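You operate a simulated robot arm through the tools that you are given. There is no shell and no other tool. Be economical: measure what you need, move in short steps, check, and stop when the job is done.

The job below is to be done with a simulated two-armed robot. You get a single attempt, and the scene is never put back.

JOB
On the table top, fold the blue tea towel in half and then in half again.
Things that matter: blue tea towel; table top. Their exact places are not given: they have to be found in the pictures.

It is judged by the outcome, as a careful person would: the job done as asked, and still so three seconds after it is handed in. It fails if anything else is knocked over, pushed out of place, dropped, spilled or broken. Flat cloth is picked up by pressing the open fingertips on it (5 to 10 N) and closing them slowly along it; thin cloth reads only 2 to 8 mm in the jaws.

ROBOT AND FRAMES
Two 6-joint arms with two-finger grippers on one trunk, on a base that drives. Base frame: it is fixed to the floor where the robot stands at the start and does not move with it; the origin is under the middle of the robot, x ahead of it, y to its left, z up; the surface under the hand at the start is at about z = 0.75. Units: m, rad, N and s.
The left shoulder is at the start at [0.07, 0.176, 1.09], the right one opposite. With the tool pointing down near the work surface each hand reaches from about 0.46 to 0.8 m from the robot's upright axis, wherever it stands, measured 20 degrees to its own side. Places, roughly: table top [0.7, -0.5, 0.8]. Payload 2.45 kg a hand.
The TCP of each hand is the grasp point between the finger pads, 0.026 m short of the fingertips. In the tool frame z runs along the fingers and y along their closing line. Largest opening 0.096 m; the body of the gripper starts 0.069 m behind the TCP.
Orientation is told as [roll, pitch, yaw] about the base's x, y, z axes, in that order, counted from this pose: with the fingers straight down and closing along the base's y, the tool's x points along the base's -x, its y along +y and its z along -z.

CONTROLS
- The arms move only by the tool nudge_tool. It takes "left_steps", "right_steps" or both (then of equal length, played together; a hand with none holds still); each is a list of rows, each a list of 6 numbers: the shift along the tool's x, y, z in m, then the turn, a rotation vector about the tool's x, y, z in rad. In form: [[x, y, z, rx, ry, rz], ...]. A call has 1 to 20 rows; each row shifts and turns the commanded pose from where the row before left it, along the tool's axes as they then stand. "left_hand" and "right_hand" are, for a hand that has rows, the opening, from 0 (shut) to 1 (fully open), set as the call begins (left out, the last holds). Each row takes 0.2 s and may step no farther than 0.05 m and 0.15 rad from the row before; otherwise, or with a gripper value out of range, the whole call is refused. A pose out of reach is approached as far as the arm can. The call stops where the force on the tool passes 40 N (or 10 N more than at its start, if that is more) or the arm is blocked; 0.2 s more then pass. Each finger halts on what it meets, pressing with about 24 N; the grip force reading is that of the motor and also rises with nothing between the fingers. The clock runs only during rows and for 0.2 s after the last one: add rows that do not move to give the fingers time. It gives the time, the measured TCP pose, the force on the tool (base axes), the opening and the grip force at its end, in the units of the frame above (readings bear some noise), with the torque about the TCP (base axes, N m) and any sound that the robot's microphone picked up.
- Cameras (640 x 400 px; columns grow to the right, rows downward): "scene" is now at [0.1176, -0.0376, 1.3847]; the picture's right is [-0.48, -0.88, 0.00], its down [-0.69, 0.38, -0.62] and it looks along [0.54, -0.30, -0.79] (base axes); focal length 264 px, centre (320, 200). "left" rides on the left gripper at [0.082, -0.003, -0.098] in its tool frame; the picture's right is [0.04, 1.00, 0.00], its down [-0.73, 0.03, -0.68] and it looks along [-0.68, 0.03, 0.73] (tool axes); focal length 256 px, centre (320, 200). "right" rides on the right gripper at [0.082, 0.003, -0.098] in its tool frame; the picture's right is [-0.04, 1.00, 0.00], its down [-0.73, -0.03, -0.68] and it looks along [-0.68, -0.03, 0.73] (tool axes); focal length 256 px, centre (320, 200).
- get_image(camera): a new picture of that camera. It takes no simulated time.
- slide_trunk(by): slides the trunk up (or, below 0, down) by that many m; the arms and the scene camera ride with it, the base frame stays. It gives what a move gives, with no picture.
- roll_base(legs): drives the robot by 1 to 6 legs, each [ahead, left, turn to the left] in m, m and rad, along the robot's own axes; the way and the turn of a leg run together, so that a leg with both is an arc; at most 1.5 m and 3.142 rad a leg. The arms and the cameras ride along, it lands a little off, and it stops where it bumps. It gives what a move gives.
- aim_head(pan, tilt): turns the head with the scene camera to pan (to the left, within 1.501 rad either way) and tilt (down, from -0.506 to 1.204), counted from straight ahead of the robot. It gives what a move gives.
- locate(camera, pixels): for up to 12 pixels [column, row] of the newest picture of that camera ("zoom" is the newest enlarged one), the place [x, y, z] in the base frame of the surface seen there, good to about 0.002 m. It takes no simulated time.
- close_up(camera, box): a new picture of the part [left, top, right, bottom] of that camera's present view, enlarged. It takes no simulated time.
- close_job(): hands the job in; it is judged then, once.

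Go step by step. Measure first, check grasps and placings, and put right what went wrong. The budget is 80 turns and 70 pictures, counting those below and the enlarged ones. Unless the task says otherwise, let go and move clear before handing in, and close with one line.

The tools are called after "Emit:" by a JSON object that holds its "fn" and its "kwargs". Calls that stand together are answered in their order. nudge_tool: Moves the arms, as the interface text tells. Its arguments: {"type":"object","properties":{"left_steps":{"type":"array","items":{"type":"array","items":{"type":"number"}}},"left_hand":{"type":"number"},"right_steps":{"type":"array","items":{"type":"array","items":{"type":"number"}}},"right_hand":{"type":"number"}},"required":[]} The other tools are called the same way: slide_trunk (by) slides the trunk up or down; roll_base (legs) drives the base; aim_head (pan, tilt) turns the head that bears the scene camera; get_image (camera) takes a picture; locate (camera, pixels) gives the place of the surface under pixels of a picture; close_up (camera, box) takes an enlarged picture of a part of a camera's view; close_job () hands the job in.

At the start:

```text
t: 0.0
left_eef_pos: [0.6102, 0.0951, 0.988]
left_tool_rot: [-0.01, 0.0, 0.009]
left_ft_force: [-0.1, -0.6, -0.2]
left_torque: [-0.01, -0.02, -0.01]
left_width: 0.0962
left_grip_force: 0.0
right_eef_pos: [0.3989, -0.4007, 0.9551]
right_tool_rot: [-0.002, 0.001, 0.0]
right_ft_force: [0.1, -0.8, 0.6]
right_torque: [0.0, 0.01, -0.03]
right_width: 0.096
right_grip_force: 0.0
trunk travel left (down, up): [-0.575, 0.265]
robot x, y, heading: [0.0001, 0.0004, 0.006]
head pan, tilt: [-0.501, 0.908]
```

scene: 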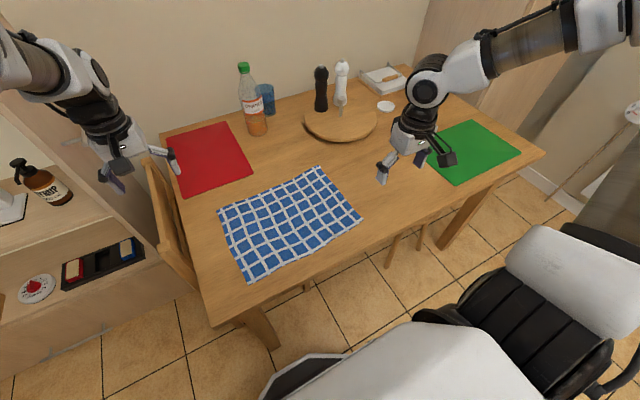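
right: 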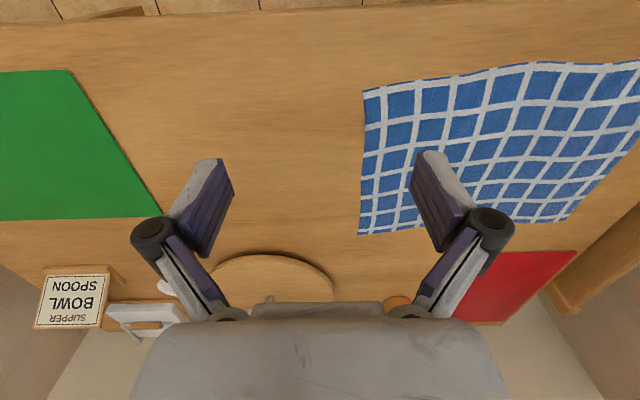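
left: 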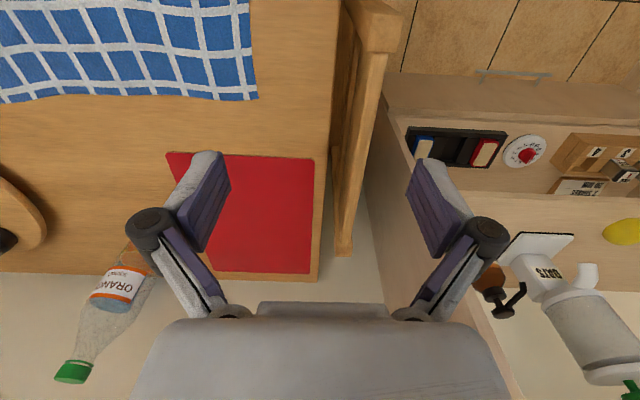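

The blue checked towel's corners appear in the scene at about (218,208), (321,168), (361,218) and (245,278). I will measure them first.

Emit:
{"fn": "locate", "kwargs": {"camera": "scene", "pixels": [[220, 209], [320, 169], [359, 218], [246, 276], [290, 222], [200, 200], [215, 320], [385, 235], [355, 110], [240, 180], [150, 165], [270, 190]]}}

Emit:
{"fn": "close_up", "kwargs": {"camera": "scene", "box": [190, 150, 382, 290]}}

```text
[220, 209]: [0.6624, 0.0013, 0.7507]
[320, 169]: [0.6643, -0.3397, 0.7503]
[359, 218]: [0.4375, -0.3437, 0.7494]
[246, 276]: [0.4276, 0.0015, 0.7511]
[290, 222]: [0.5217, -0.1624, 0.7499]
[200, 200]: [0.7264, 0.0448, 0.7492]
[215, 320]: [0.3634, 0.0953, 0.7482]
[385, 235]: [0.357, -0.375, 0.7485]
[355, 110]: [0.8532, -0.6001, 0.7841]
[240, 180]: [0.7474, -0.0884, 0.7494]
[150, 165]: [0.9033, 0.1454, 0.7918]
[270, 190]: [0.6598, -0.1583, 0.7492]
```

```text
2.86 times, centred on (286, 220) of scene
```

zoom: 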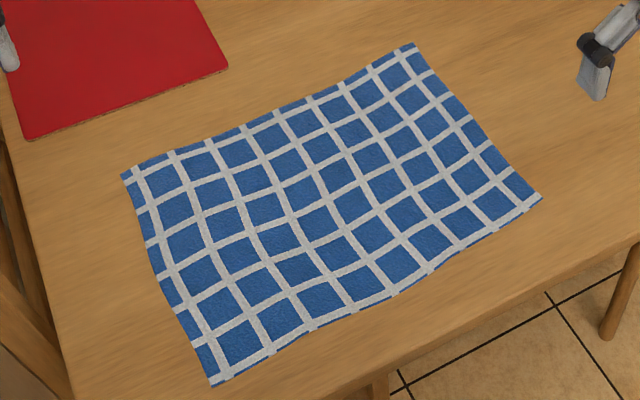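

The towel is about 0.235 m (x 0.43–0.665) by 0.342 m (y −0.342–0.0), flat at z=0.75. I will drive to centre the robot on it and back slightly, so both near corners are in reach.

Emit:
{"fn": "roll_base", "kwargs": {"legs": [[-0.04, -0.17, -0.006]]}}

Emit:
{"fn": "aim_head", "kwargs": {"pan": 0.0, "tilt": 0.95}}

Emit:
{"fn": "get_image", "kwargs": {"camera": "scene"}}

```text
t: 1.5
left_eef_pos: [0.5708, -0.0758, 0.988]
left_tool_rot: [-0.011, 0.0, 0.005]
left_ft_force: [-0.2, 0.1, 0.4]
left_torque: [0.01, -0.02, -0.02]
left_width: 0.0961
left_grip_force: 0.0
right_eef_pos: [0.3554, -0.5728, 0.9542]
right_tool_rot: [0.0, 0.001, -0.008]
right_ft_force: [0.5, 0.4, -0.1]
right_torque: [0.03, -0.02, 0.02]
right_width: 0.0962
right_grip_force: 0.0
trunk travel left (down, up): [-0.575, 0.265]
robot x, y, heading: [-0.0406, -0.1683, -0.005]
head pan, tilt: [-0.501, 0.908]
```

```text
t: 2.4
left_eef_pos: [0.5703, -0.0763, 0.9889]
left_tool_rot: [-0.015, 0.0, 0.004]
left_ft_force: [0.0, 0.3, 0.1]
left_torque: [-0.02, 0.0, 0.01]
left_width: 0.096
left_grip_force: 0.0
right_eef_pos: [0.3583, -0.5724, 0.956]
right_tool_rot: [0.0, 0.0, -0.006]
right_ft_force: [0.4, 0.7, -0.2]
right_torque: [0.0, -0.02, 0.02]
right_width: 0.096
right_grip_force: 0.1
trunk travel left (down, up): [-0.575, 0.265]
robot x, y, heading: [-0.0432, -0.1688, -0.002]
head pan, tilt: [0.0, 0.949]
```

```text
65 pictures are left
```

scene: 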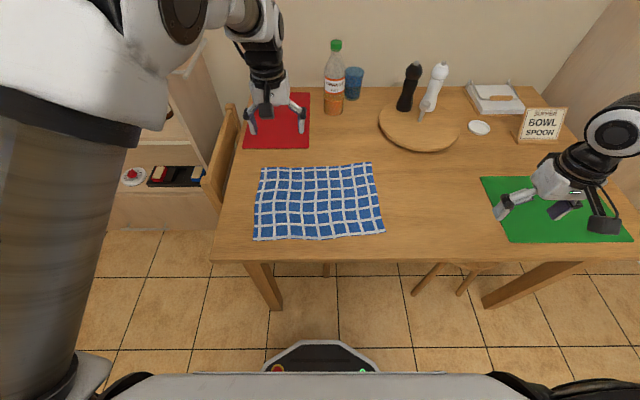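

The robot is centred on the towel (near corners at scene ~(254,239) and (384,232)). I'll move both hands above the near corners and turn them so they close along x.

Emit:
{"fn": "nudge_tool", "kwargs": {"left_steps": [[0.0197, 0.0083, 0.018, 0, 0, 0], [0.0197, 0.0083, 0.018, 0, 0, 0], [0.0197, 0.0083, 0.018, 0, 0, 0], [0.0197, 0.0083, 0.018, 0, 0, 0], [0.0197, 0.0083, 0.018, 0, 0, 0], [0.0197, 0.0083, 0.018, 0, 0, 0], [0, 0, 0, 0, 0, -0.1428], [0, 0, 0, 0, 0, -0.1428], [0, 0, 0, 0, 0, -0.1428], [0, 0, 0, 0, 0, -0.1428], [0, 0, 0, 0, 0, -0.1428], [0, 0, 0, 0, 0, -0.1428], [0, 0, 0, 0, 0, -0.1428], [0, 0, 0, 0, 0, -0.1428], [0, 0, 0, 0, 0, -0.1428], [0, 0, 0, 0, 0, -0.1428], [0, 0, 0, 0, 0, -0.1428]], "right_steps": [[-0.0157, 0.0425, 0.012, 0, 0, 0], [-0.0157, 0.0425, 0.012, 0, 0, 0], [-0.0157, 0.0425, 0.012, 0, 0, 0], [-0.0157, 0.0425, 0.012, 0, 0, 0], [-0.0157, 0.0425, 0.012, 0, 0, 0], [-0.0157, 0.0425, 0.012, 0, 0, 0], [0, 0, 0, 0, 0, 0.1428], [0, 0, 0, 0, 0, 0.1428], [0, 0, 0, 0, 0, 0.1428], [0, 0, 0, 0, 0, 0.1428], [0, 0, 0, 0, 0, 0.1428], [0, 0, 0, 0, 0, 0.1428], [0, 0, 0, 0, 0, 0.1428], [0, 0, 0, 0, 0, 0.1428], [0, 0, 0, 0, 0, 0.1428], [0, 0, 0, 0, 0, 0.1428], [0, 0, 0, 0, 0, 0.1428]], "left_hand": 0.5, "right_hand": 0.5}}

Emit:
{"fn": "get_image", "kwargs": {"camera": "scene"}}

Emit:
{"fn": "get_image", "kwargs": {"camera": "left"}}

Emit:
{"fn": "get_image", "kwargs": {"camera": "right"}}

```text
t: 6.0
left_eef_pos: [0.4548, -0.0245, 0.8827]
left_tool_rot: [0.002, 0.044, 1.606]
left_ft_force: [-0.4, -0.7, 0.1]
left_torque: [0.02, 0.01, -0.02]
left_width: 0.048
left_grip_force: 0.1
right_eef_pos: [0.4543, -0.3221, 0.8854]
right_tool_rot: [-0.003, 0.037, -1.61]
right_ft_force: [0.2, -0.6, 0.1]
right_torque: [0.01, -0.02, 0.0]
right_width: 0.0481
right_grip_force: 0.2
trunk travel left (down, up): [-0.575, 0.265]
robot x, y, heading: [-0.0438, -0.1702, -0.004]
head pan, tilt: [0.0, 0.949]
```

```text
64 pictures are left
```

scene: 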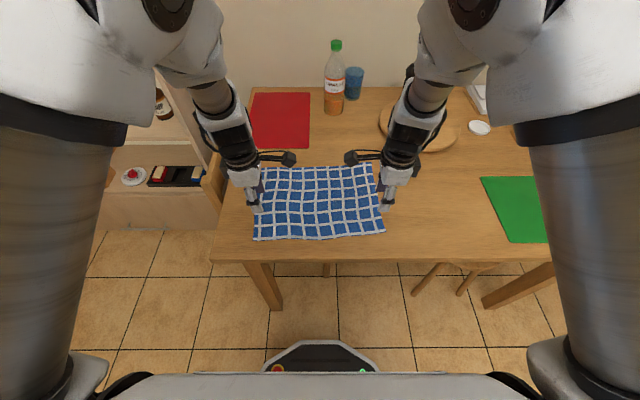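

```text
63 pictures are left
```

left: 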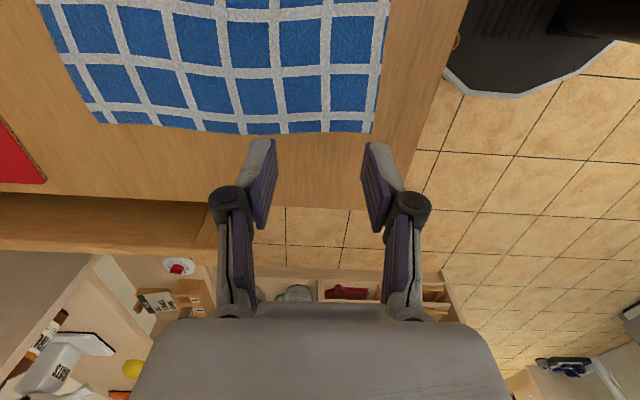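

```text
62 pictures are left
```

right: 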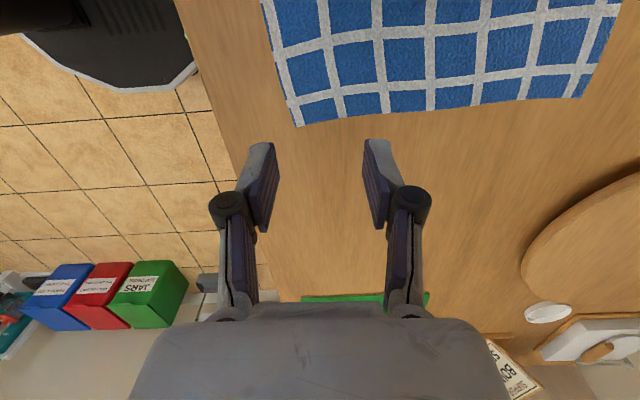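

Both hands hover over the corners. I'll measure the corners from the hand cameras: left (370,131), right (297,125).

Emit:
{"fn": "locate", "kwargs": {"camera": "left", "pixels": [[369, 130], [384, 20], [104, 122], [250, 131]]}}

Emit:
{"fn": "locate", "kwargs": {"camera": "right", "pixels": [[299, 123], [270, 30], [580, 95], [430, 110]]}}

```text
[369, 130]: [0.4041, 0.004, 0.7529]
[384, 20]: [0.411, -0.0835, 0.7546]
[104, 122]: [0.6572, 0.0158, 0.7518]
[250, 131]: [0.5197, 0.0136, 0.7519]
```

```text
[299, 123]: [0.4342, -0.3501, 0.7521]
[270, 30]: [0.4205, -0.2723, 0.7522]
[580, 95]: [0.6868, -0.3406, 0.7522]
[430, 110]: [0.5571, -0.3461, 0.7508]
```

The readings disagree by up to 2 cm with the first ones, so I'll check again with an enlarged scene view.

Emit:
{"fn": "close_up", "kwargs": {"camera": "scene", "box": [230, 150, 410, 262]}}

```text
3.56 times, centred on (320, 206) of scene
```

zoom: 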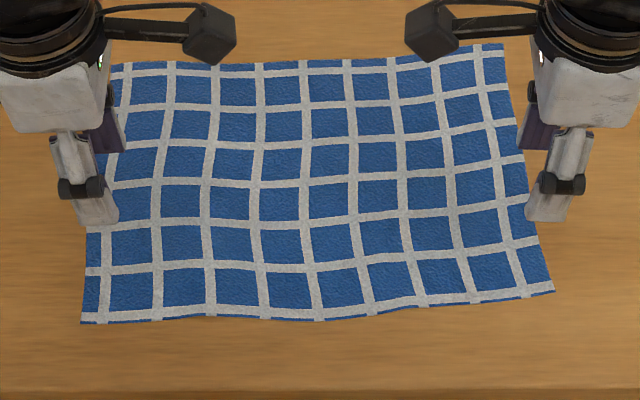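

Emit:
{"fn": "locate", "kwargs": {"camera": "zoom", "pixels": [[84, 320], [200, 314], [325, 317], [440, 302], [552, 290], [500, 50], [325, 60], [130, 70], [100, 228], [545, 222], [320, 190]]}}

```text
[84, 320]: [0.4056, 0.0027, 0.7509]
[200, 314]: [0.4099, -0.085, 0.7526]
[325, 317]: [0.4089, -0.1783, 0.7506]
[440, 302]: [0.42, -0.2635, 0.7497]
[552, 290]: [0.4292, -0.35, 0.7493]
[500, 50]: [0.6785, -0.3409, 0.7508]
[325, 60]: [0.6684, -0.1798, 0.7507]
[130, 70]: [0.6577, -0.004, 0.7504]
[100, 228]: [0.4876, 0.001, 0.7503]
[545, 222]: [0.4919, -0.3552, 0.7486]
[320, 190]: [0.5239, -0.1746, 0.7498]
```

Refined corners: near-left (0.405,0.003), near-right (0.430,−0.350), far-left (0.658,~0.0), far-right (0.679,−0.341). I'll place each hand about 2 cm inside its near corner, with a 36 mm opening, just above the cloth.

Emit:
{"fn": "nudge_tool", "kwargs": {"left_steps": [[-0.0125, 0.027, 0, 0, 0, 0], [0, 0, 0.04, 0, 0, 0], [0, 0, 0.04, 0, 0, 0], [0, 0, 0, 0, 0, 0]], "right_steps": [[-0.013, 0, 0, 0, 0, -0.09], [0, 0, 0.04, 0, 0, 0], [0, 0, 0.04, 0, 0, 0], [0, 0, 0, 0, 0, 0]], "left_hand": 0.375, "right_hand": 0.375}}

Emit:
{"fn": "close_up", "kwargs": {"camera": "scene", "box": [230, 150, 410, 262]}}

```text
t: 7.0
left_eef_pos: [0.4226, -0.0147, 0.7997]
left_tool_rot: [-0.001, 0.01, 1.571]
left_ft_force: [-0.4, 0.3, -0.4]
left_torque: [0.01, 0.01, 0.01]
left_width: 0.036
left_grip_force: 0.1
right_eef_pos: [0.4521, -0.3295, 0.8034]
right_tool_rot: [0.002, 0.001, -1.485]
right_ft_force: [-0.1, -0.4, -0.2]
right_torque: [-0.02, -0.06, 0.0]
right_width: 0.036
right_grip_force: 0.0
trunk travel left (down, up): [-0.575, 0.265]
robot x, y, heading: [-0.0389, -0.1641, -0.005]
head pan, tilt: [0.0, 0.949]
```

```text
3.56 times, centred on (320, 206) of scene
```

zoom: 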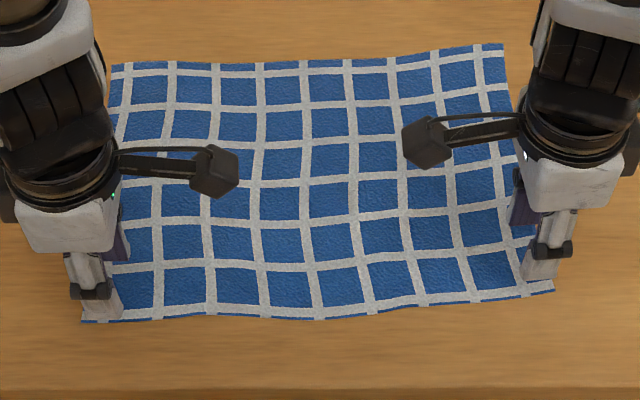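

Both open fingertips are above the corners. I'll lower to near contact.

Emit:
{"fn": "nudge_tool", "kwargs": {"left_steps": [[0, 0, 0.01, 0, 0, 0], [0, 0, 0.008, 0, 0, 0], [0, 0, 0.003, 0, 0, 0], [0, 0, 0, 0, 0, 0]], "right_steps": [[0, 0, 0.012, 0, 0, 0], [0, 0, 0.01, 0, 0, 0], [0, 0, 0.003, 0, 0, 0], [0, 0, 0, 0, 0, 0]]}}

```text
t: 8.0
left_eef_pos: [0.4238, -0.0175, 0.7786]
left_tool_rot: [-0.001, 0.011, 1.574]
left_ft_force: [0.3, 0.0, -0.6]
left_torque: [0.02, -0.01, 0.0]
left_width: 0.0358
left_grip_force: 0.1
right_eef_pos: [0.4519, -0.3305, 0.7781]
right_tool_rot: [0.001, 0.001, -1.487]
right_ft_force: [-0.5, -0.7, 0.0]
right_torque: [0.05, 0.02, 0.02]
right_width: 0.0358
right_grip_force: 0.1
trunk travel left (down, up): [-0.575, 0.265]
robot x, y, heading: [-0.0418, -0.1659, -0.006]
head pan, tilt: [0.0, 0.949]
```

No contact yet; 2–3 mm more.

Emit:
{"fn": "nudge_tool", "kwargs": {"left_steps": [[0, 0, 0.0015, 0, 0, 0], [0, 0, 0.0015, 0, 0, 0], [0, 0, 0, 0, 0, 0]], "right_steps": [[0, 0, 0.0015, 0, 0, 0], [0, 0, 0.0015, 0, 0, 0], [0, 0, 0, 0, 0, 0]]}}

```text
t: 8.8
left_eef_pos: [0.4239, -0.0171, 0.7763]
left_tool_rot: [-0.001, 0.013, 1.573]
left_ft_force: [-0.6, -1.0, 7.6]
left_torque: [0.02, 0.03, -0.04]
left_width: 0.0369
left_grip_force: 0.3
right_eef_pos: [0.4519, -0.3302, 0.7776]
right_tool_rot: [0.003, 0.001, -1.487]
right_ft_force: [2.1, -0.1, 20.7]
right_torque: [-0.04, -0.34, 0.0]
right_width: 0.0368
right_grip_force: 7.8
trunk travel left (down, up): [-0.575, 0.265]
robot x, y, heading: [-0.0417, -0.1721, -0.009]
head pan, tilt: [0.0, 0.949]
```

Left presses with 7.6 N, right with about 20 N; I'll ease the right and begin closing slowly.

Emit:
{"fn": "nudge_tool", "kwargs": {"left_steps": [[0, 0, 0, 0, 0, 0], [0, 0, 0, 0, 0, 0]], "right_steps": [[0, 0, -0.0012, 0, 0, 0], [0, 0, 0, 0, 0, 0]], "left_hand": 0.31}}

```text
t: 9.4
left_eef_pos: [0.4234, -0.0174, 0.7759]
left_tool_rot: [-0.003, 0.011, 1.574]
left_ft_force: [-0.1, -0.1, 12.0]
left_torque: [0.02, -0.14, -0.02]
left_width: 0.0302
left_grip_force: 0.0
right_eef_pos: [0.4511, -0.3303, 0.776]
right_tool_rot: [0.0, 0.0, -1.488]
right_ft_force: [0.1, 0.0, 7.0]
right_torque: [-0.02, 0.01, -0.01]
right_width: 0.0366
right_grip_force: 0.1
trunk travel left (down, up): [-0.575, 0.265]
robot x, y, heading: [-0.0414, -0.1714, -0.009]
head pan, tilt: [0.0, 0.949]
```

Emit:
{"fn": "nudge_tool", "kwargs": {"left_steps": [[0, 0, -0.0003, 0, 0, 0], [0, 0, 0, 0, 0, 0]], "right_steps": [[0, 0, 0, 0, 0, 0], [0, 0, 0, 0, 0, 0]], "left_hand": 0.23, "right_hand": 0.28}}

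Emit:
{"fn": "nudge_tool", "kwargs": {"left_steps": [[0, 0, 0, 0, 0, 0], [0, 0, 0, 0, 0, 0]], "right_steps": [[0, 0, 0, 0, 0, 0], [0, 0, 0, 0, 0, 0]], "left_hand": 0.15, "right_hand": 0.18}}

Emit:
{"fn": "close_up", "kwargs": {"camera": "scene", "box": [230, 150, 410, 262]}}

```text
t: 10.0
left_eef_pos: [0.4245, -0.0167, 0.7767]
left_tool_rot: [0.002, 0.011, 1.573]
left_ft_force: [0.2, -0.2, 6.6]
left_torque: [0.05, -0.07, 0.01]
left_width: 0.0208
left_grip_force: 5.5
right_eef_pos: [0.4506, -0.3296, 0.7759]
right_tool_rot: [0.002, 0.0, -1.487]
right_ft_force: [0.1, 0.5, 10.3]
right_torque: [-0.02, 0.0, -0.02]
right_width: 0.0279
right_grip_force: 0.0
trunk travel left (down, up): [-0.575, 0.265]
robot x, y, heading: [-0.0393, -0.1712, -0.008]
head pan, tilt: [0.0, 0.949]
```

```text
t: 10.6
left_eef_pos: [0.4242, -0.0174, 0.7775]
left_tool_rot: [-0.001, 0.014, 1.576]
left_ft_force: [0.5, -0.9, 9.7]
left_torque: [0.03, -0.07, 0.02]
left_width: 0.0151
left_grip_force: 0.0
right_eef_pos: [0.4496, -0.3294, 0.7774]
right_tool_rot: [0.002, 0.0, -1.488]
right_ft_force: [-0.1, -0.3, 10.5]
right_torque: [-0.05, -0.08, 0.0]
right_width: 0.0181
right_grip_force: 0.1
trunk travel left (down, up): [-0.575, 0.265]
robot x, y, heading: [-0.0387, -0.1709, -0.009]
head pan, tilt: [0.0, 0.949]
```

```text
3.56 times, centred on (320, 206) of scene
```

zoom: 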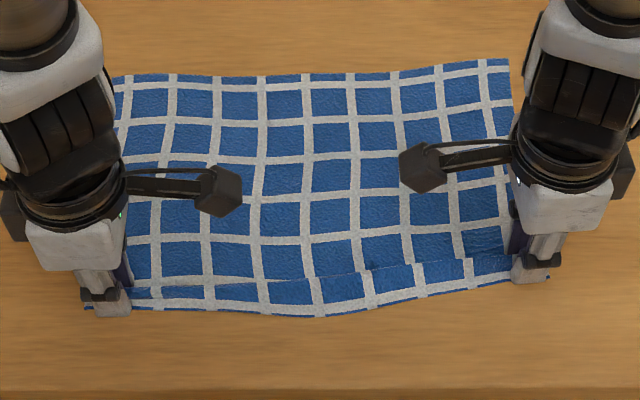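

The cloth is bunching into a ridge between the jaws. I'll continue closing.

Emit:
{"fn": "nudge_tool", "kwargs": {"left_steps": [[0, 0, 0, 0, 0, 0], [0, 0, 0, 0, 0, 0]], "right_steps": [[0, 0, 0, 0, 0, 0], [0, 0, 0, 0, 0, 0]], "left_hand": 0.07, "right_hand": 0.08}}

Emit:
{"fn": "nudge_tool", "kwargs": {"left_steps": [[0, 0, 0, 0, 0, 0], [0, 0, 0, 0, 0, 0], [0, 0, 0, 0, 0, 0]], "right_steps": [[0, 0, 0, 0, 0, 0], [0, 0, 0, 0, 0, 0], [0, 0, 0, 0, 0, 0]], "left_hand": 0.0, "right_hand": 0.0}}

Emit:
{"fn": "close_up", "kwargs": {"camera": "scene", "box": [230, 150, 410, 262]}}

```text
t: 11.2
left_eef_pos: [0.4233, -0.0171, 0.7769]
left_tool_rot: [0.0, 0.013, 1.575]
left_ft_force: [0.3, 0.6, 12.0]
left_torque: [0.09, 0.04, 0.01]
left_width: 0.0076
left_grip_force: 11.0
right_eef_pos: [0.4503, -0.3304, 0.7781]
right_tool_rot: [0.003, 0.0, -1.486]
right_ft_force: [-0.2, 1.0, 8.7]
right_torque: [-0.01, -0.06, 0.01]
right_width: 0.0058
right_grip_force: 0.1
trunk travel left (down, up): [-0.575, 0.265]
robot x, y, heading: [-0.0385, -0.1702, -0.006]
head pan, tilt: [0.0, 0.949]
```

```text
t: 12.0
left_eef_pos: [0.4235, -0.0173, 0.7763]
left_tool_rot: [-0.002, 0.011, 1.575]
left_ft_force: [0.2, 0.7, 13.8]
left_torque: [0.12, -0.02, 0.03]
left_width: 0.0065
left_grip_force: 23.8
right_eef_pos: [0.4493, -0.3308, 0.777]
right_tool_rot: [0.002, 0.0, -1.487]
right_ft_force: [-0.2, 0.7, 4.3]
right_torque: [-0.01, 0.01, 0.0]
right_width: 0.0037
right_grip_force: 29.4
trunk travel left (down, up): [-0.575, 0.265]
robot x, y, heading: [-0.0392, -0.1702, -0.005]
head pan, tilt: [0.0, 0.949]
```

```text
3.56 times, centred on (320, 206) of scene
```

zoom: 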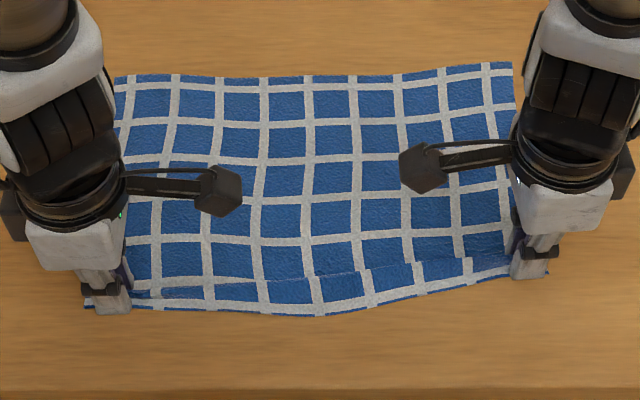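

Both hold cloth (6.5 and 3.7 mm). I'll lift straight up slowly with a little forward motion and check.

Emit:
{"fn": "nudge_tool", "kwargs": {"left_steps": [[0, 0, -0.015, 0, 0, 0], [0, -0.005, -0.015, 0, 0, 0], [0, -0.005, -0.015, 0, 0, 0], [0, 0, 0, 0, 0, 0]], "right_steps": [[0, 0, -0.015, 0, 0, 0], [0, 0.005, -0.015, 0, 0, 0], [0, 0.005, -0.015, 0, 0, 0], [0, 0, 0, 0, 0, 0]]}}

Emit:
{"fn": "get_image", "kwargs": {"camera": "scene"}}

Emit:
{"fn": "get_image", "kwargs": {"camera": "left"}}

Emit:
{"fn": "get_image", "kwargs": {"camera": "right"}}

```text
t: 13.0
left_eef_pos: [0.4351, -0.0169, 0.8217]
left_tool_rot: [0.0, 0.012, 1.575]
left_ft_force: [-2.3, -0.2, -0.3]
left_torque: [0.06, 0.12, -0.02]
left_width: 0.0036
left_grip_force: 29.9
right_eef_pos: [0.4612, -0.3292, 0.821]
right_tool_rot: [0.0, 0.001, -1.488]
right_ft_force: [-0.3, -0.3, 0.6]
right_torque: [-0.04, 0.01, 0.01]
right_width: 0.0023
right_grip_force: 20.7
trunk travel left (down, up): [-0.575, 0.265]
robot x, y, heading: [-0.0398, -0.1716, -0.007]
head pan, tilt: [0.0, 0.949]
```

```text
57 pictures are left
```

scene: 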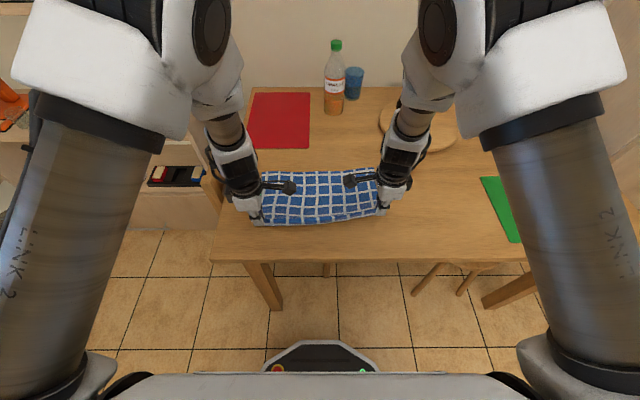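

```text
56 pictures are left
```

left: 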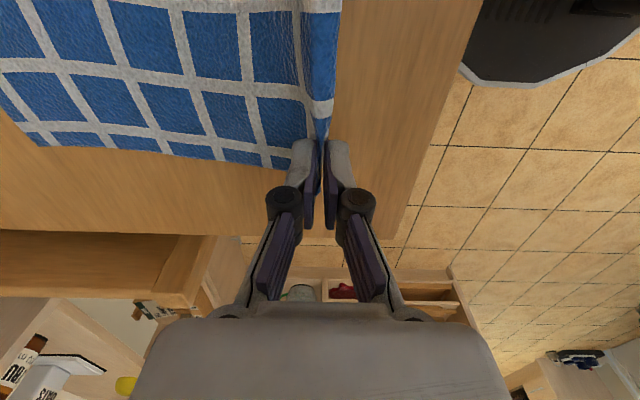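

```text
55 pictures are left
```

right: 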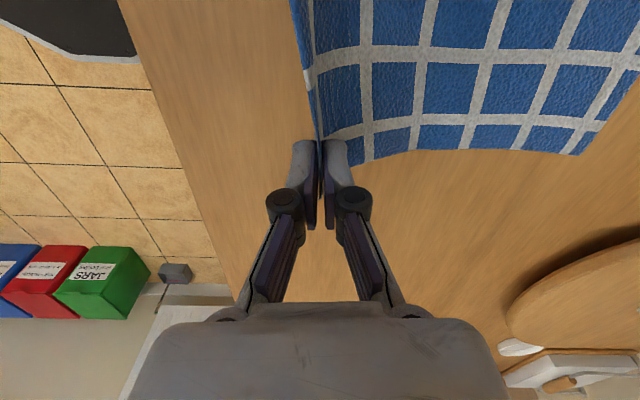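

Both corners are held firmly. I'll carry the near edge in an arc over to the far edge, overshooting slightly so the flap below the jaws can later be trailed outward.

Emit:
{"fn": "nudge_tool", "kwargs": {"left_steps": [[-0.0004, -0.01, -0.02, 0, 0, 0], [-0.0008, -0.02, -0.018, 0, 0, 0], [-0.001, -0.025, -0.012, 0, 0, 0], [-0.0012, -0.03, -0.004, 0, 0, 0], [-0.0012, -0.03, 0.004, 0, 0, 0], [-0.0012, -0.03, 0.01, 0, 0, 0], [-0.0012, -0.03, 0.014, 0, 0, 0], [-0.001, -0.025, 0.016, 0, 0, 0], [-0.0008, -0.02, 0.015, 0, 0, 0], [0, 0, 0, 0, 0, 0]], "right_steps": [[-0.0004, 0.01, -0.02, 0, 0, 0], [-0.0008, 0.02, -0.018, 0, 0, 0], [-0.001, 0.025, -0.012, 0, 0, 0], [-0.0012, 0.03, -0.004, 0, 0, 0], [-0.0012, 0.03, 0.004, 0, 0, 0], [-0.0012, 0.03, 0.01, 0, 0, 0], [-0.0012, 0.03, 0.014, 0, 0, 0], [-0.001, 0.025, 0.016, 0, 0, 0], [-0.0008, 0.02, 0.015, 0, 0, 0], [0, 0, 0, 0, 0, 0]]}}

Emit:
{"fn": "close_up", "kwargs": {"camera": "scene", "box": [230, 140, 410, 252]}}

Emit:
{"fn": "get_image", "kwargs": {"camera": "left"}}

Emit:
{"fn": "get_image", "kwargs": {"camera": "right"}}

```text
t: 15.2
left_eef_pos: [0.6533, -0.0075, 0.8171]
left_tool_rot: [-0.002, 0.011, 1.574]
left_ft_force: [17.7, -0.8, -5.0]
left_torque: [-0.03, -0.34, -0.01]
left_width: 0.0016
left_grip_force: 22.4
right_eef_pos: [0.6811, -0.321, 0.8175]
right_tool_rot: [0.002, 0.001, -1.486]
right_ft_force: [1.6, 0.2, -0.4]
right_torque: [0.03, -0.01, -0.01]
right_width: 0.0033
right_grip_force: 21.8
trunk travel left (down, up): [-0.575, 0.265]
robot x, y, heading: [-0.0451, -0.1702, -0.002]
head pan, tilt: [0.0, 0.949]
```

```text
3.56 times, centred on (320, 196) of scene
```

zoom: 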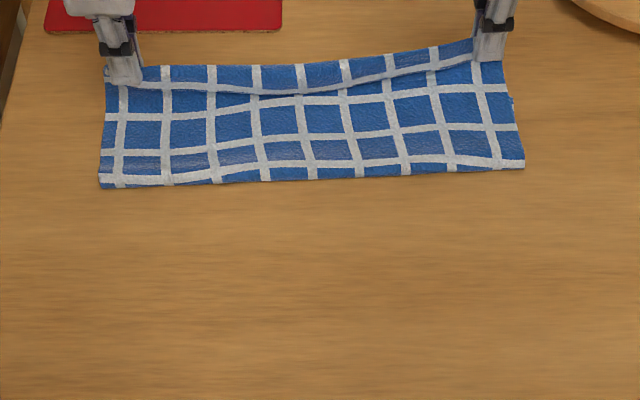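

```text
53 pictures are left
```

left: 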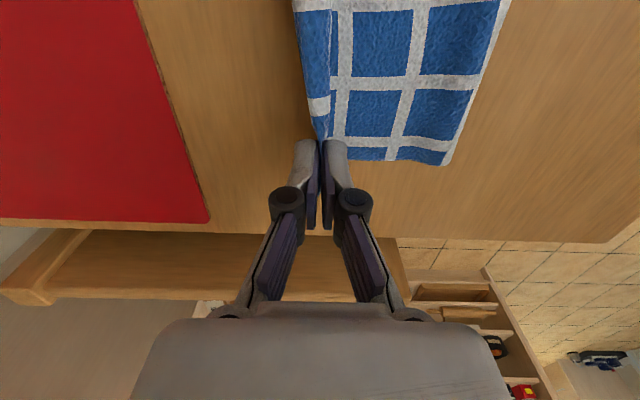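

```text
52 pictures are left
```

right: 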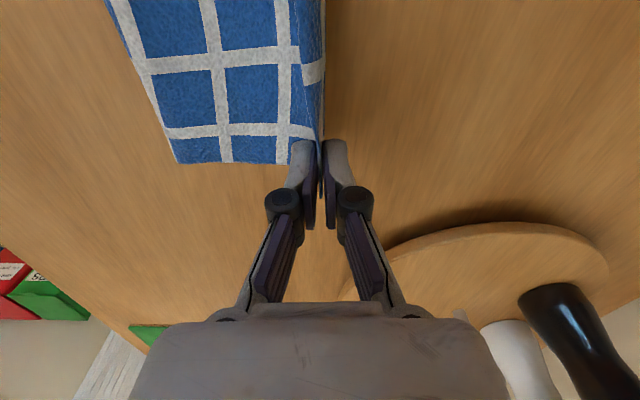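

The near edge is now over the far edge. I'll measure the crease and edges, and see if the 17 N on the left hand persists.

Emit:
{"fn": "locate", "kwargs": {"camera": "zoom", "pixels": [[104, 184], [310, 178], [520, 163], [300, 66], [170, 68], [400, 55], [300, 94], [508, 104]]}}

Emit:
{"fn": "locate", "kwargs": {"camera": "left", "pixels": [[300, 20], [312, 110], [445, 160], [323, 90]]}}

Emit:
{"fn": "nudge_tool", "kwargs": {"left_steps": [[0, 0.0, 0, 0, 0, 0]]}}

Emit:
{"fn": "close_up", "kwargs": {"camera": "left", "box": [240, 0, 400, 200]}}

```text
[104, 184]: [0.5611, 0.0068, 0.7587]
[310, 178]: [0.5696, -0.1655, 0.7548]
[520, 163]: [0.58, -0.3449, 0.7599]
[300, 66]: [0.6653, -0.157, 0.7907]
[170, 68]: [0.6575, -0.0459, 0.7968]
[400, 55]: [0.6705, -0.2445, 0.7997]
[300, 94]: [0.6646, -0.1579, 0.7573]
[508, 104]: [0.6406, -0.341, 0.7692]
```

```text
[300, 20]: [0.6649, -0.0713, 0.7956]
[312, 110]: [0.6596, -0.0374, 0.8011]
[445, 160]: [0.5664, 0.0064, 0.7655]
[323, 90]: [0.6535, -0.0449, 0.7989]
```

```text
t: 15.6
left_eef_pos: [0.6551, -0.0071, 0.8152]
left_tool_rot: [0.0, 0.013, 1.574]
left_ft_force: [-0.9, 0.1, 1.4]
left_torque: [0.0, 0.07, -0.01]
left_width: 0.0037
left_grip_force: 21.2
right_eef_pos: [0.6811, -0.3207, 0.816]
right_tool_rot: [0.001, 0.001, -1.486]
right_ft_force: [0.6, 0.0, -1.1]
right_torque: [0.01, -0.03, 0.01]
right_width: 0.0044
right_grip_force: 23.5
trunk travel left (down, up): [-0.575, 0.265]
robot x, y, heading: [-0.0399, -0.1674, -0.005]
head pan, tilt: [0.0, 0.949]
```

```text
2.00 times, centred on (320, 100) of left
```

zoom: 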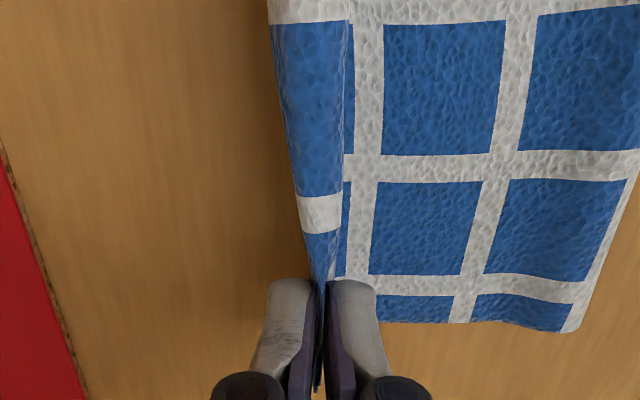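

The crease is at x≈0.561–0.58, which means I pulled too far forward and the top layer is too long. I'll retreat up and back a bit so the bottom layer relaxes, and check.

Emit:
{"fn": "nudge_tool", "kwargs": {"left_steps": [[0, 0.01, -0.015, 0, 0, 0], [0.0005, 0.025, -0.015, 0, 0, 0], [0.001, 0.025, -0.015, 0, 0, 0], [0.001, 0.03, 0.0, 0, 0, 0], [0.001, 0.03, 0.0, 0, 0, 0], [0, 0, 0, 0, 0, 0]], "right_steps": [[0, -0.01, -0.015, 0, 0, 0], [0.0005, -0.025, -0.015, 0, 0, 0], [0.001, -0.025, -0.015, 0, 0, 0], [0.001, -0.03, 0.0, 0, 0, 0], [0.001, -0.03, 0.0, 0, 0, 0], [0, 0, 0, 0, 0, 0]]}}

Emit:
{"fn": "close_up", "kwargs": {"camera": "scene", "box": [230, 140, 410, 252]}}

Emit:
{"fn": "get_image", "kwargs": {"camera": "left"}}

Emit:
{"fn": "get_image", "kwargs": {"camera": "right"}}

```text
t: 17.0
left_eef_pos: [0.5351, -0.0103, 0.86]
left_tool_rot: [0.003, 0.014, 1.574]
left_ft_force: [0.0, 0.2, -0.5]
left_torque: [-0.02, -0.07, -0.02]
left_width: 0.0047
left_grip_force: 25.3
right_eef_pos: [0.5612, -0.3269, 0.861]
right_tool_rot: [-0.001, 0.001, -1.487]
right_ft_force: [1.3, 0.2, -0.8]
right_torque: [0.0, 0.04, -0.01]
right_width: 0.0045
right_grip_force: 22.7
trunk travel left (down, up): [-0.575, 0.265]
robot x, y, heading: [-0.0432, -0.1689, -0.004]
head pan, tilt: [0.0, 0.949]
```

```text
3.56 times, centred on (320, 196) of scene
```

zoom: 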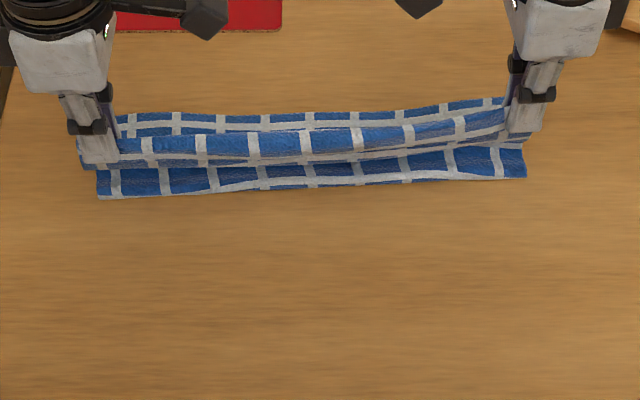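

```text
49 pictures are left
```

left: 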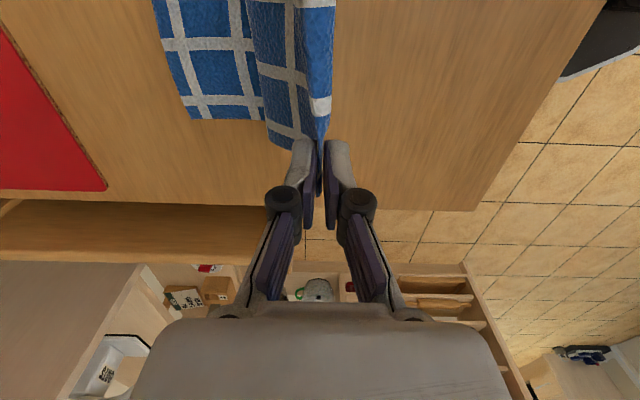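

```text
48 pictures are left
```

right: 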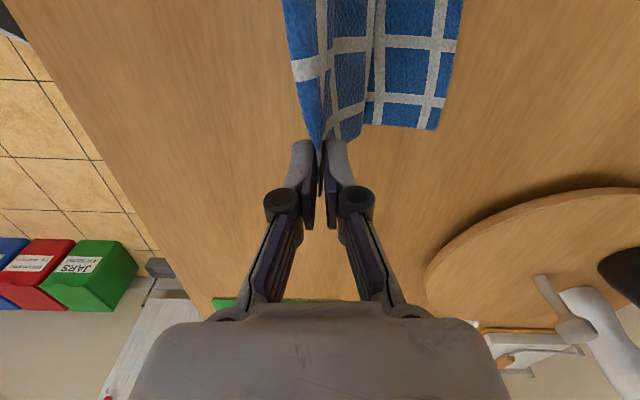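

The bottom layer's far edge is visible again; I'll measure it and the fold positions.

Emit:
{"fn": "locate", "kwargs": {"camera": "left", "pixels": [[188, 117], [160, 20], [245, 117]]}}

Emit:
{"fn": "locate", "kwargs": {"camera": "right", "pixels": [[435, 127], [458, 20], [370, 120]]}}

Emit:
{"fn": "locate", "kwargs": {"camera": "zoom", "pixels": [[102, 195], [524, 175], [320, 184], [300, 114], [300, 132], [300, 160]]}}

```text
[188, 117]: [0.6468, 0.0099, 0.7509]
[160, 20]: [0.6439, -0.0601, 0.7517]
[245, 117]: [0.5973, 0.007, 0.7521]
```

```text
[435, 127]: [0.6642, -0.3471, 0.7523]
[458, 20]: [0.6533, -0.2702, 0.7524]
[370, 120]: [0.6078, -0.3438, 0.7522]
```

```text
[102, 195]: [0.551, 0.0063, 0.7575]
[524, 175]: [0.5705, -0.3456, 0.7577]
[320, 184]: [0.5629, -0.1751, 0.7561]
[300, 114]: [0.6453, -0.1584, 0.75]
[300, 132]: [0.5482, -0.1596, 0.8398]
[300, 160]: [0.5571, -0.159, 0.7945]
```

Far edge: x≈0.647 (left) and 0.664 (right), so the crease should sit near 0.522–0.54. I'll lay back more cloth, then arc forward again with slack, tilting the jaws so the trailing flap turns outward.

Emit:
{"fn": "nudge_tool", "kwargs": {"left_steps": [[0.0008, 0.02, -0.005, 0, 0, 0], [0.0006, 0.015, -0.001, 0, 0, 0], [-0.0006, -0.015, -0.004, 0, 0, 0], [-0.001, -0.025, 0, -0.1, 0, 0], [-0.001, -0.0253, 0.0015, -0.1, 0, 0], [-0.001, -0.0261, 0.0028, -0.1, 0, 0], [-0.001, -0.0248, 0.0059, -0.1, 0, 0], [-0.0008, -0.0232, 0.0087, -0.1, 0, 0], [-0.0004, -0.0174, 0.011, -0.1, 0, 0], [0, 0, 0, 0, 0, 0]], "right_steps": [[0.0008, -0.02, -0.005, 0, 0, 0], [0.0006, -0.015, -0.001, 0, 0, 0], [-0.0006, 0.015, -0.004, 0, 0, 0], [-0.001, 0.025, 0, 0.1, 0, 0], [-0.001, 0.0253, 0.0015, 0.1, 0, 0], [-0.001, 0.0261, 0.0028, 0.1, 0, 0], [-0.001, 0.0248, 0.0059, 0.1, 0, 0], [-0.0008, 0.0232, 0.0087, 0.1, 0, 0], [-0.0004, 0.0174, 0.011, 0.1, 0, 0], [0, 0, 0, 0, 0, 0]]}}

Emit:
{"fn": "close_up", "kwargs": {"camera": "scene", "box": [230, 140, 410, 252]}}

Emit:
{"fn": "get_image", "kwargs": {"camera": "left"}}

```text
t: 19.2
left_eef_pos: [0.5874, 0.0053, 0.8214]
left_tool_rot: [0.596, 0.012, 1.573]
left_ft_force: [-1.0, 0.0, -0.6]
left_torque: [0.0, 0.02, 0.02]
left_width: 0.0025
left_grip_force: 21.6
left hand out of reach, approached as far as the arm can: row 8, 9
right_eef_pos: [0.5847, -0.3379, 0.8277]
right_tool_rot: [-0.602, 0.001, -1.486]
right_ft_force: [-0.6, 0.1, -1.3]
right_torque: [0.0, 0.02, -0.02]
right_width: 0.0043
right_grip_force: 29.0
right hand out of reach, approached as far as the arm can: row 7, 8, 9
trunk travel left (down, up): [-0.575, 0.265]
robot x, y, heading: [-0.0405, -0.1685, -0.004]
head pan, tilt: [0.0, 0.949]
```

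```text
3.56 times, centred on (320, 196) of scene
```

zoom: 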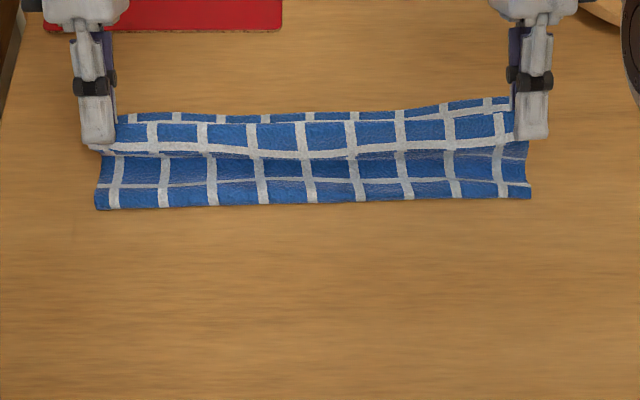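

```text
46 pictures are left
```

left: 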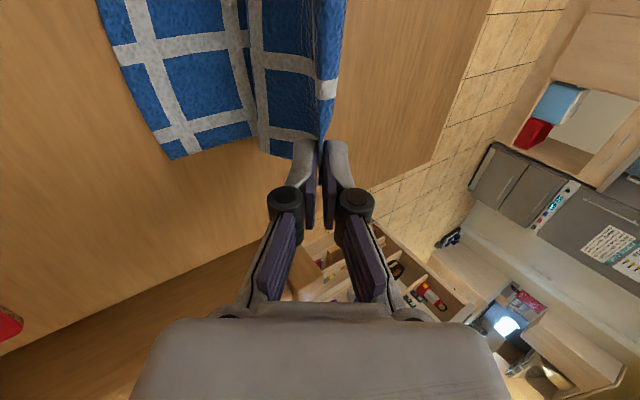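

The jaws are tilted but at the end of reach; the crease looks right now (~row 205). Driving the base ahead 6.5 cm will carry the edge forward to the far edge.

Emit:
{"fn": "roll_base", "kwargs": {"legs": [[0.065, 0, 0]]}}

Emit:
{"fn": "close_up", "kwargs": {"camera": "scene", "box": [230, 150, 410, 262]}}

Emit:
{"fn": "get_image", "kwargs": {"camera": "left"}}

Emit:
{"fn": "get_image", "kwargs": {"camera": "right"}}

```text
t: 20.2
left_eef_pos: [0.6527, 0.0036, 0.8209]
left_tool_rot: [0.597, 0.012, 1.575]
left_ft_force: [0.9, -0.6, 2.1]
left_torque: [0.01, 0.05, 0.05]
left_width: 0.0041
left_grip_force: 22.5
right_eef_pos: [0.6525, -0.3386, 0.8268]
right_tool_rot: [-0.602, 0.0, -1.486]
right_ft_force: [1.0, 0.1, -0.1]
right_torque: [0.0, 0.02, 0.01]
right_width: 0.0014
right_grip_force: 21.6
trunk travel left (down, up): [-0.575, 0.265]
robot x, y, heading: [0.029, -0.17, -0.004]
head pan, tilt: [0.0, 0.949]
```

```text
3.56 times, centred on (320, 206) of scene
```

zoom: 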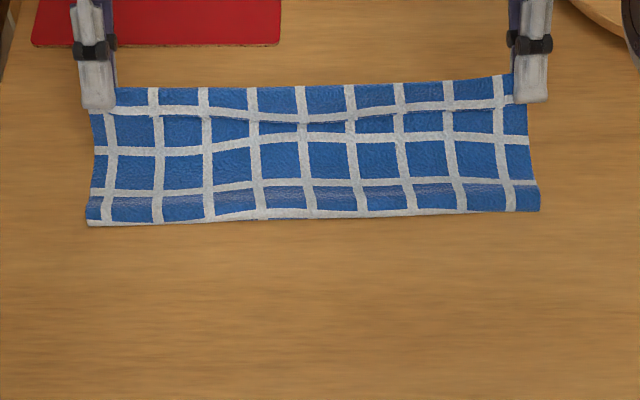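

```text
44 pictures are left
```

left: 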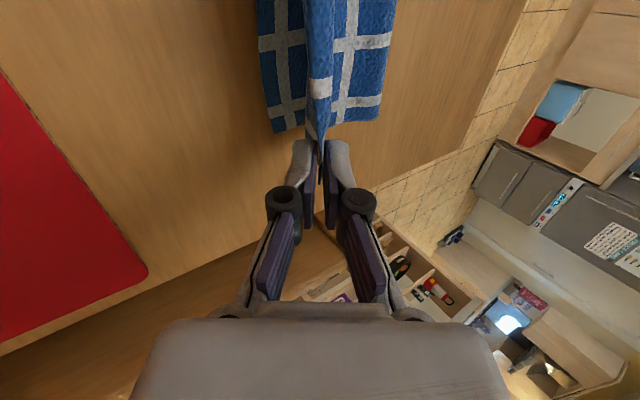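

```text
43 pictures are left
```

right: 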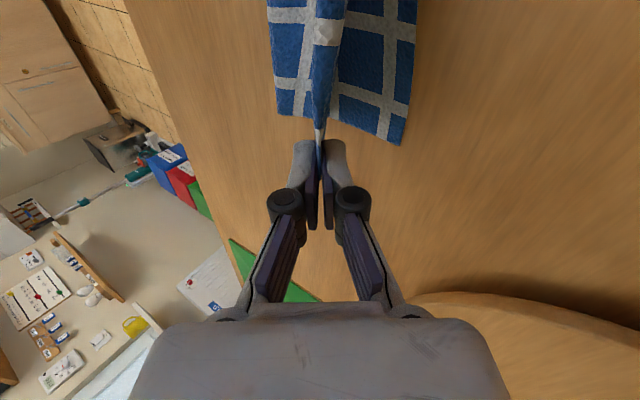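

The pinched edge is now over the far edge. Measuring the crease and bottom far edge.

Emit:
{"fn": "locate", "kwargs": {"camera": "zoom", "pixels": [[90, 224], [538, 208], [315, 217], [300, 88], [300, 118], [98, 125], [528, 110]]}}

Emit:
{"fn": "locate", "kwargs": {"camera": "left", "pixels": [[275, 128], [260, 30], [320, 100]]}}

Emit:
{"fn": "locate", "kwargs": {"camera": "right", "pixels": [[402, 140], [415, 30], [320, 110]]}}

```text
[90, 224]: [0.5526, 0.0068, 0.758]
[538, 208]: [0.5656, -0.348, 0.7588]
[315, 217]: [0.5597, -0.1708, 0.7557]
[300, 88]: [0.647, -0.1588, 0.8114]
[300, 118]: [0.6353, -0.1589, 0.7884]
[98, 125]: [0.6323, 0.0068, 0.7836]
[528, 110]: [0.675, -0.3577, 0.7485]
```

```text
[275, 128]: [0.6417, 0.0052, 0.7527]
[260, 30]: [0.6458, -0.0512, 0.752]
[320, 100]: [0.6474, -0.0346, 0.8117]
```

```text
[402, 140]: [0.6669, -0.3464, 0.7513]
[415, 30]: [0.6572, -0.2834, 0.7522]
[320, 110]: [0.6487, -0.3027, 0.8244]
```

The jaws hold about 4–5 cm of cloth beyond the pinch line (ridge plus flap), so the pinch should land ~4.5 cm short of the far edge. I'll lower while moving back.

Emit:
{"fn": "nudge_tool", "kwargs": {"left_steps": [[0, 0.0034, 0.0145, 0, 0, 0], [0, 0.0034, 0.0145, 0, 0, 0], [0, 0.0034, 0.0145, 0, 0, 0], [0, 0, 0, 0, 0, 0]], "right_steps": [[0, 0.0022, 0.0126, 0, 0, 0], [0, 0.0022, 0.0126, 0, 0, 0], [0, 0.0022, 0.0126, 0, 0, 0], [0, 0, 0, 0, 0, 0]]}}

Emit:
{"fn": "close_up", "kwargs": {"camera": "scene", "box": [230, 150, 410, 262]}}

Emit:
{"fn": "get_image", "kwargs": {"camera": "left"}}

```text
t: 21.2
left_eef_pos: [0.6199, 0.0027, 0.7923]
left_tool_rot: [0.595, 0.013, 1.575]
left_ft_force: [2.1, -0.2, 2.0]
left_torque: [0.0, 0.03, -0.03]
left_width: 0.0016
left_grip_force: 22.7
right_eef_pos: [0.6341, -0.3405, 0.7933]
right_tool_rot: [-0.6, 0.0, -1.486]
right_ft_force: [1.6, 1.3, 2.1]
right_torque: [0.06, 0.01, -0.07]
right_width: 0.0011
right_grip_force: 21.9
trunk travel left (down, up): [-0.575, 0.265]
robot x, y, heading: [0.026, -0.1725, -0.003]
head pan, tilt: [0.0, 0.949]
```

```text
3.56 times, centred on (320, 206) of scene
```

zoom: 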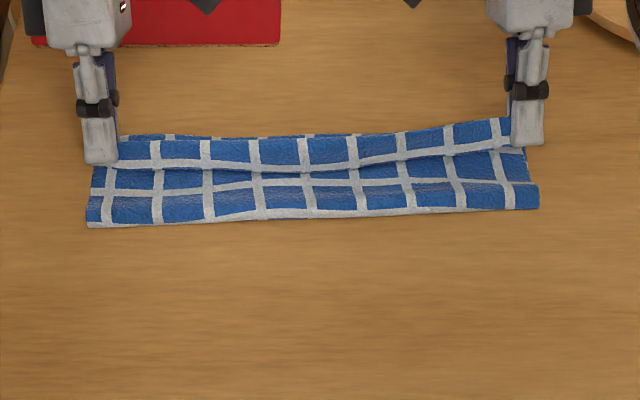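

```text
41 pictures are left
```

left: 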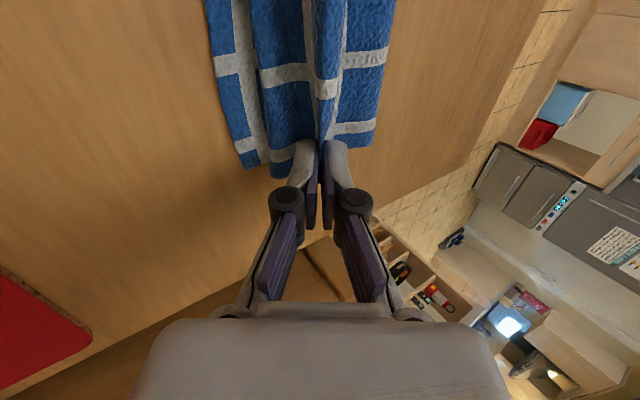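

The crease stayed at ~0.555, so slack just bulged. I'll retreat low enough to lay the bottom layer down to x≈0.52, then re-fold with a smaller arc.

Emit:
{"fn": "nudge_tool", "kwargs": {"left_steps": [[0, 0.0288, -0.0154, 0, 0, 0], [0, 0.0347, -0.0065, 0, 0, 0], [0, 0.0263, 0.0058, 0, 0, 0], [0, 0.0189, 0.0166, 0, 0, 0], [0, 0.0138, 0.024, 0, 0, 0], [0, 0.0011, 0.025, 0, 0, 0], [0, 0, 0, 0, 0, 0]], "right_steps": [[0, -0.0288, -0.0154, 0, 0, 0], [0, -0.0347, -0.0065, 0, 0, 0], [0, -0.0263, 0.0058, 0, 0, 0], [0, -0.0189, 0.0166, 0, 0, 0], [0, -0.0138, 0.024, 0, 0, 0], [0, -0.0011, 0.025, 0, 0, 0], [0, 0, 0, 0, 0, 0]]}}

Emit:
{"fn": "close_up", "kwargs": {"camera": "scene", "box": [230, 150, 410, 262]}}

Emit:
{"fn": "get_image", "kwargs": {"camera": "left"}}

```text
t: 22.8
left_eef_pos: [0.4898, 0.0018, 0.8213]
left_tool_rot: [0.594, 0.012, 1.573]
left_ft_force: [-0.1, -0.3, -0.4]
left_torque: [0.0, 0.0, -0.02]
left_width: 0.0041
left_grip_force: 29.3
right_eef_pos: [0.5036, -0.3525, 0.8218]
right_tool_rot: [-0.6, 0.0, -1.486]
right_ft_force: [0.5, 0.2, 0.6]
right_torque: [0.0, 0.01, 0.01]
right_width: 0.0016
right_grip_force: 21.8
trunk travel left (down, up): [-0.575, 0.265]
robot x, y, heading: [0.0262, -0.1699, -0.003]
head pan, tilt: [0.0, 0.949]
```

```text
3.56 times, centred on (320, 206) of scene
```

zoom: 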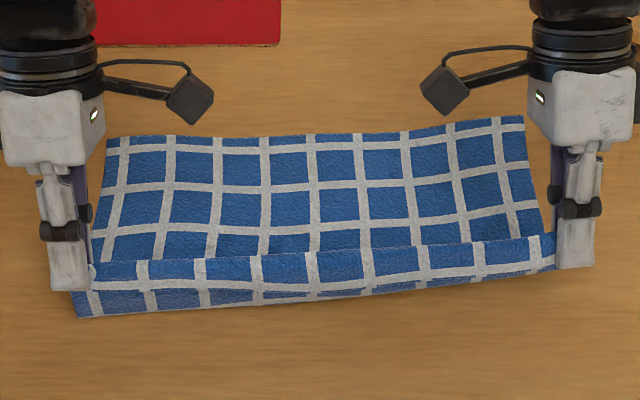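

```text
39 pictures are left
```

left: 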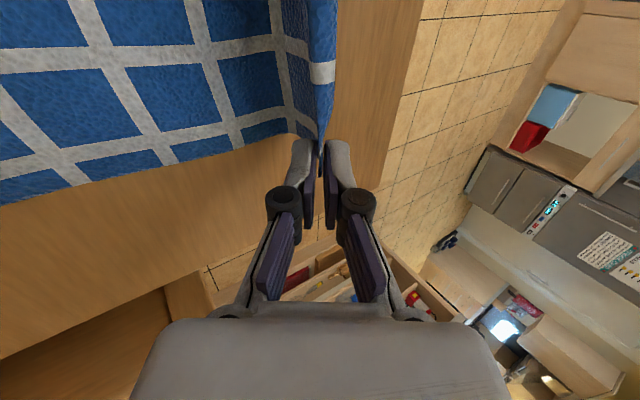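

The bottom layer is laid back down. I'll measure the ridge, flap edge and far edge.

Emit:
{"fn": "locate", "kwargs": {"camera": "zoom", "pixels": [[108, 140], [310, 138], [522, 119], [200, 258], [200, 302], [400, 246], [400, 286], [80, 292], [80, 315], [320, 240], [130, 225]]}}

Emit:
{"fn": "close_up", "kwargs": {"camera": "left", "box": [220, 60, 420, 185]}}

```text
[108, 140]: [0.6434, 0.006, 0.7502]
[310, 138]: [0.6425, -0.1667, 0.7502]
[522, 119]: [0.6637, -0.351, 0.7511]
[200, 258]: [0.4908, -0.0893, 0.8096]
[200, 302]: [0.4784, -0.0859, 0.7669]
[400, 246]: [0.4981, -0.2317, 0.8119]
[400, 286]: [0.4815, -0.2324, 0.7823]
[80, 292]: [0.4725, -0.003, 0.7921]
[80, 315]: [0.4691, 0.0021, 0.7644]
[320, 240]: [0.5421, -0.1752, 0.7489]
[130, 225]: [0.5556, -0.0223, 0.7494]
```

```text
3.20 times, centred on (320, 122) of left
```

zoom: 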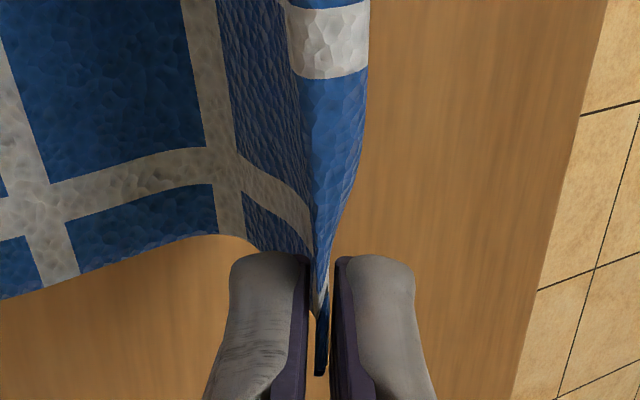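

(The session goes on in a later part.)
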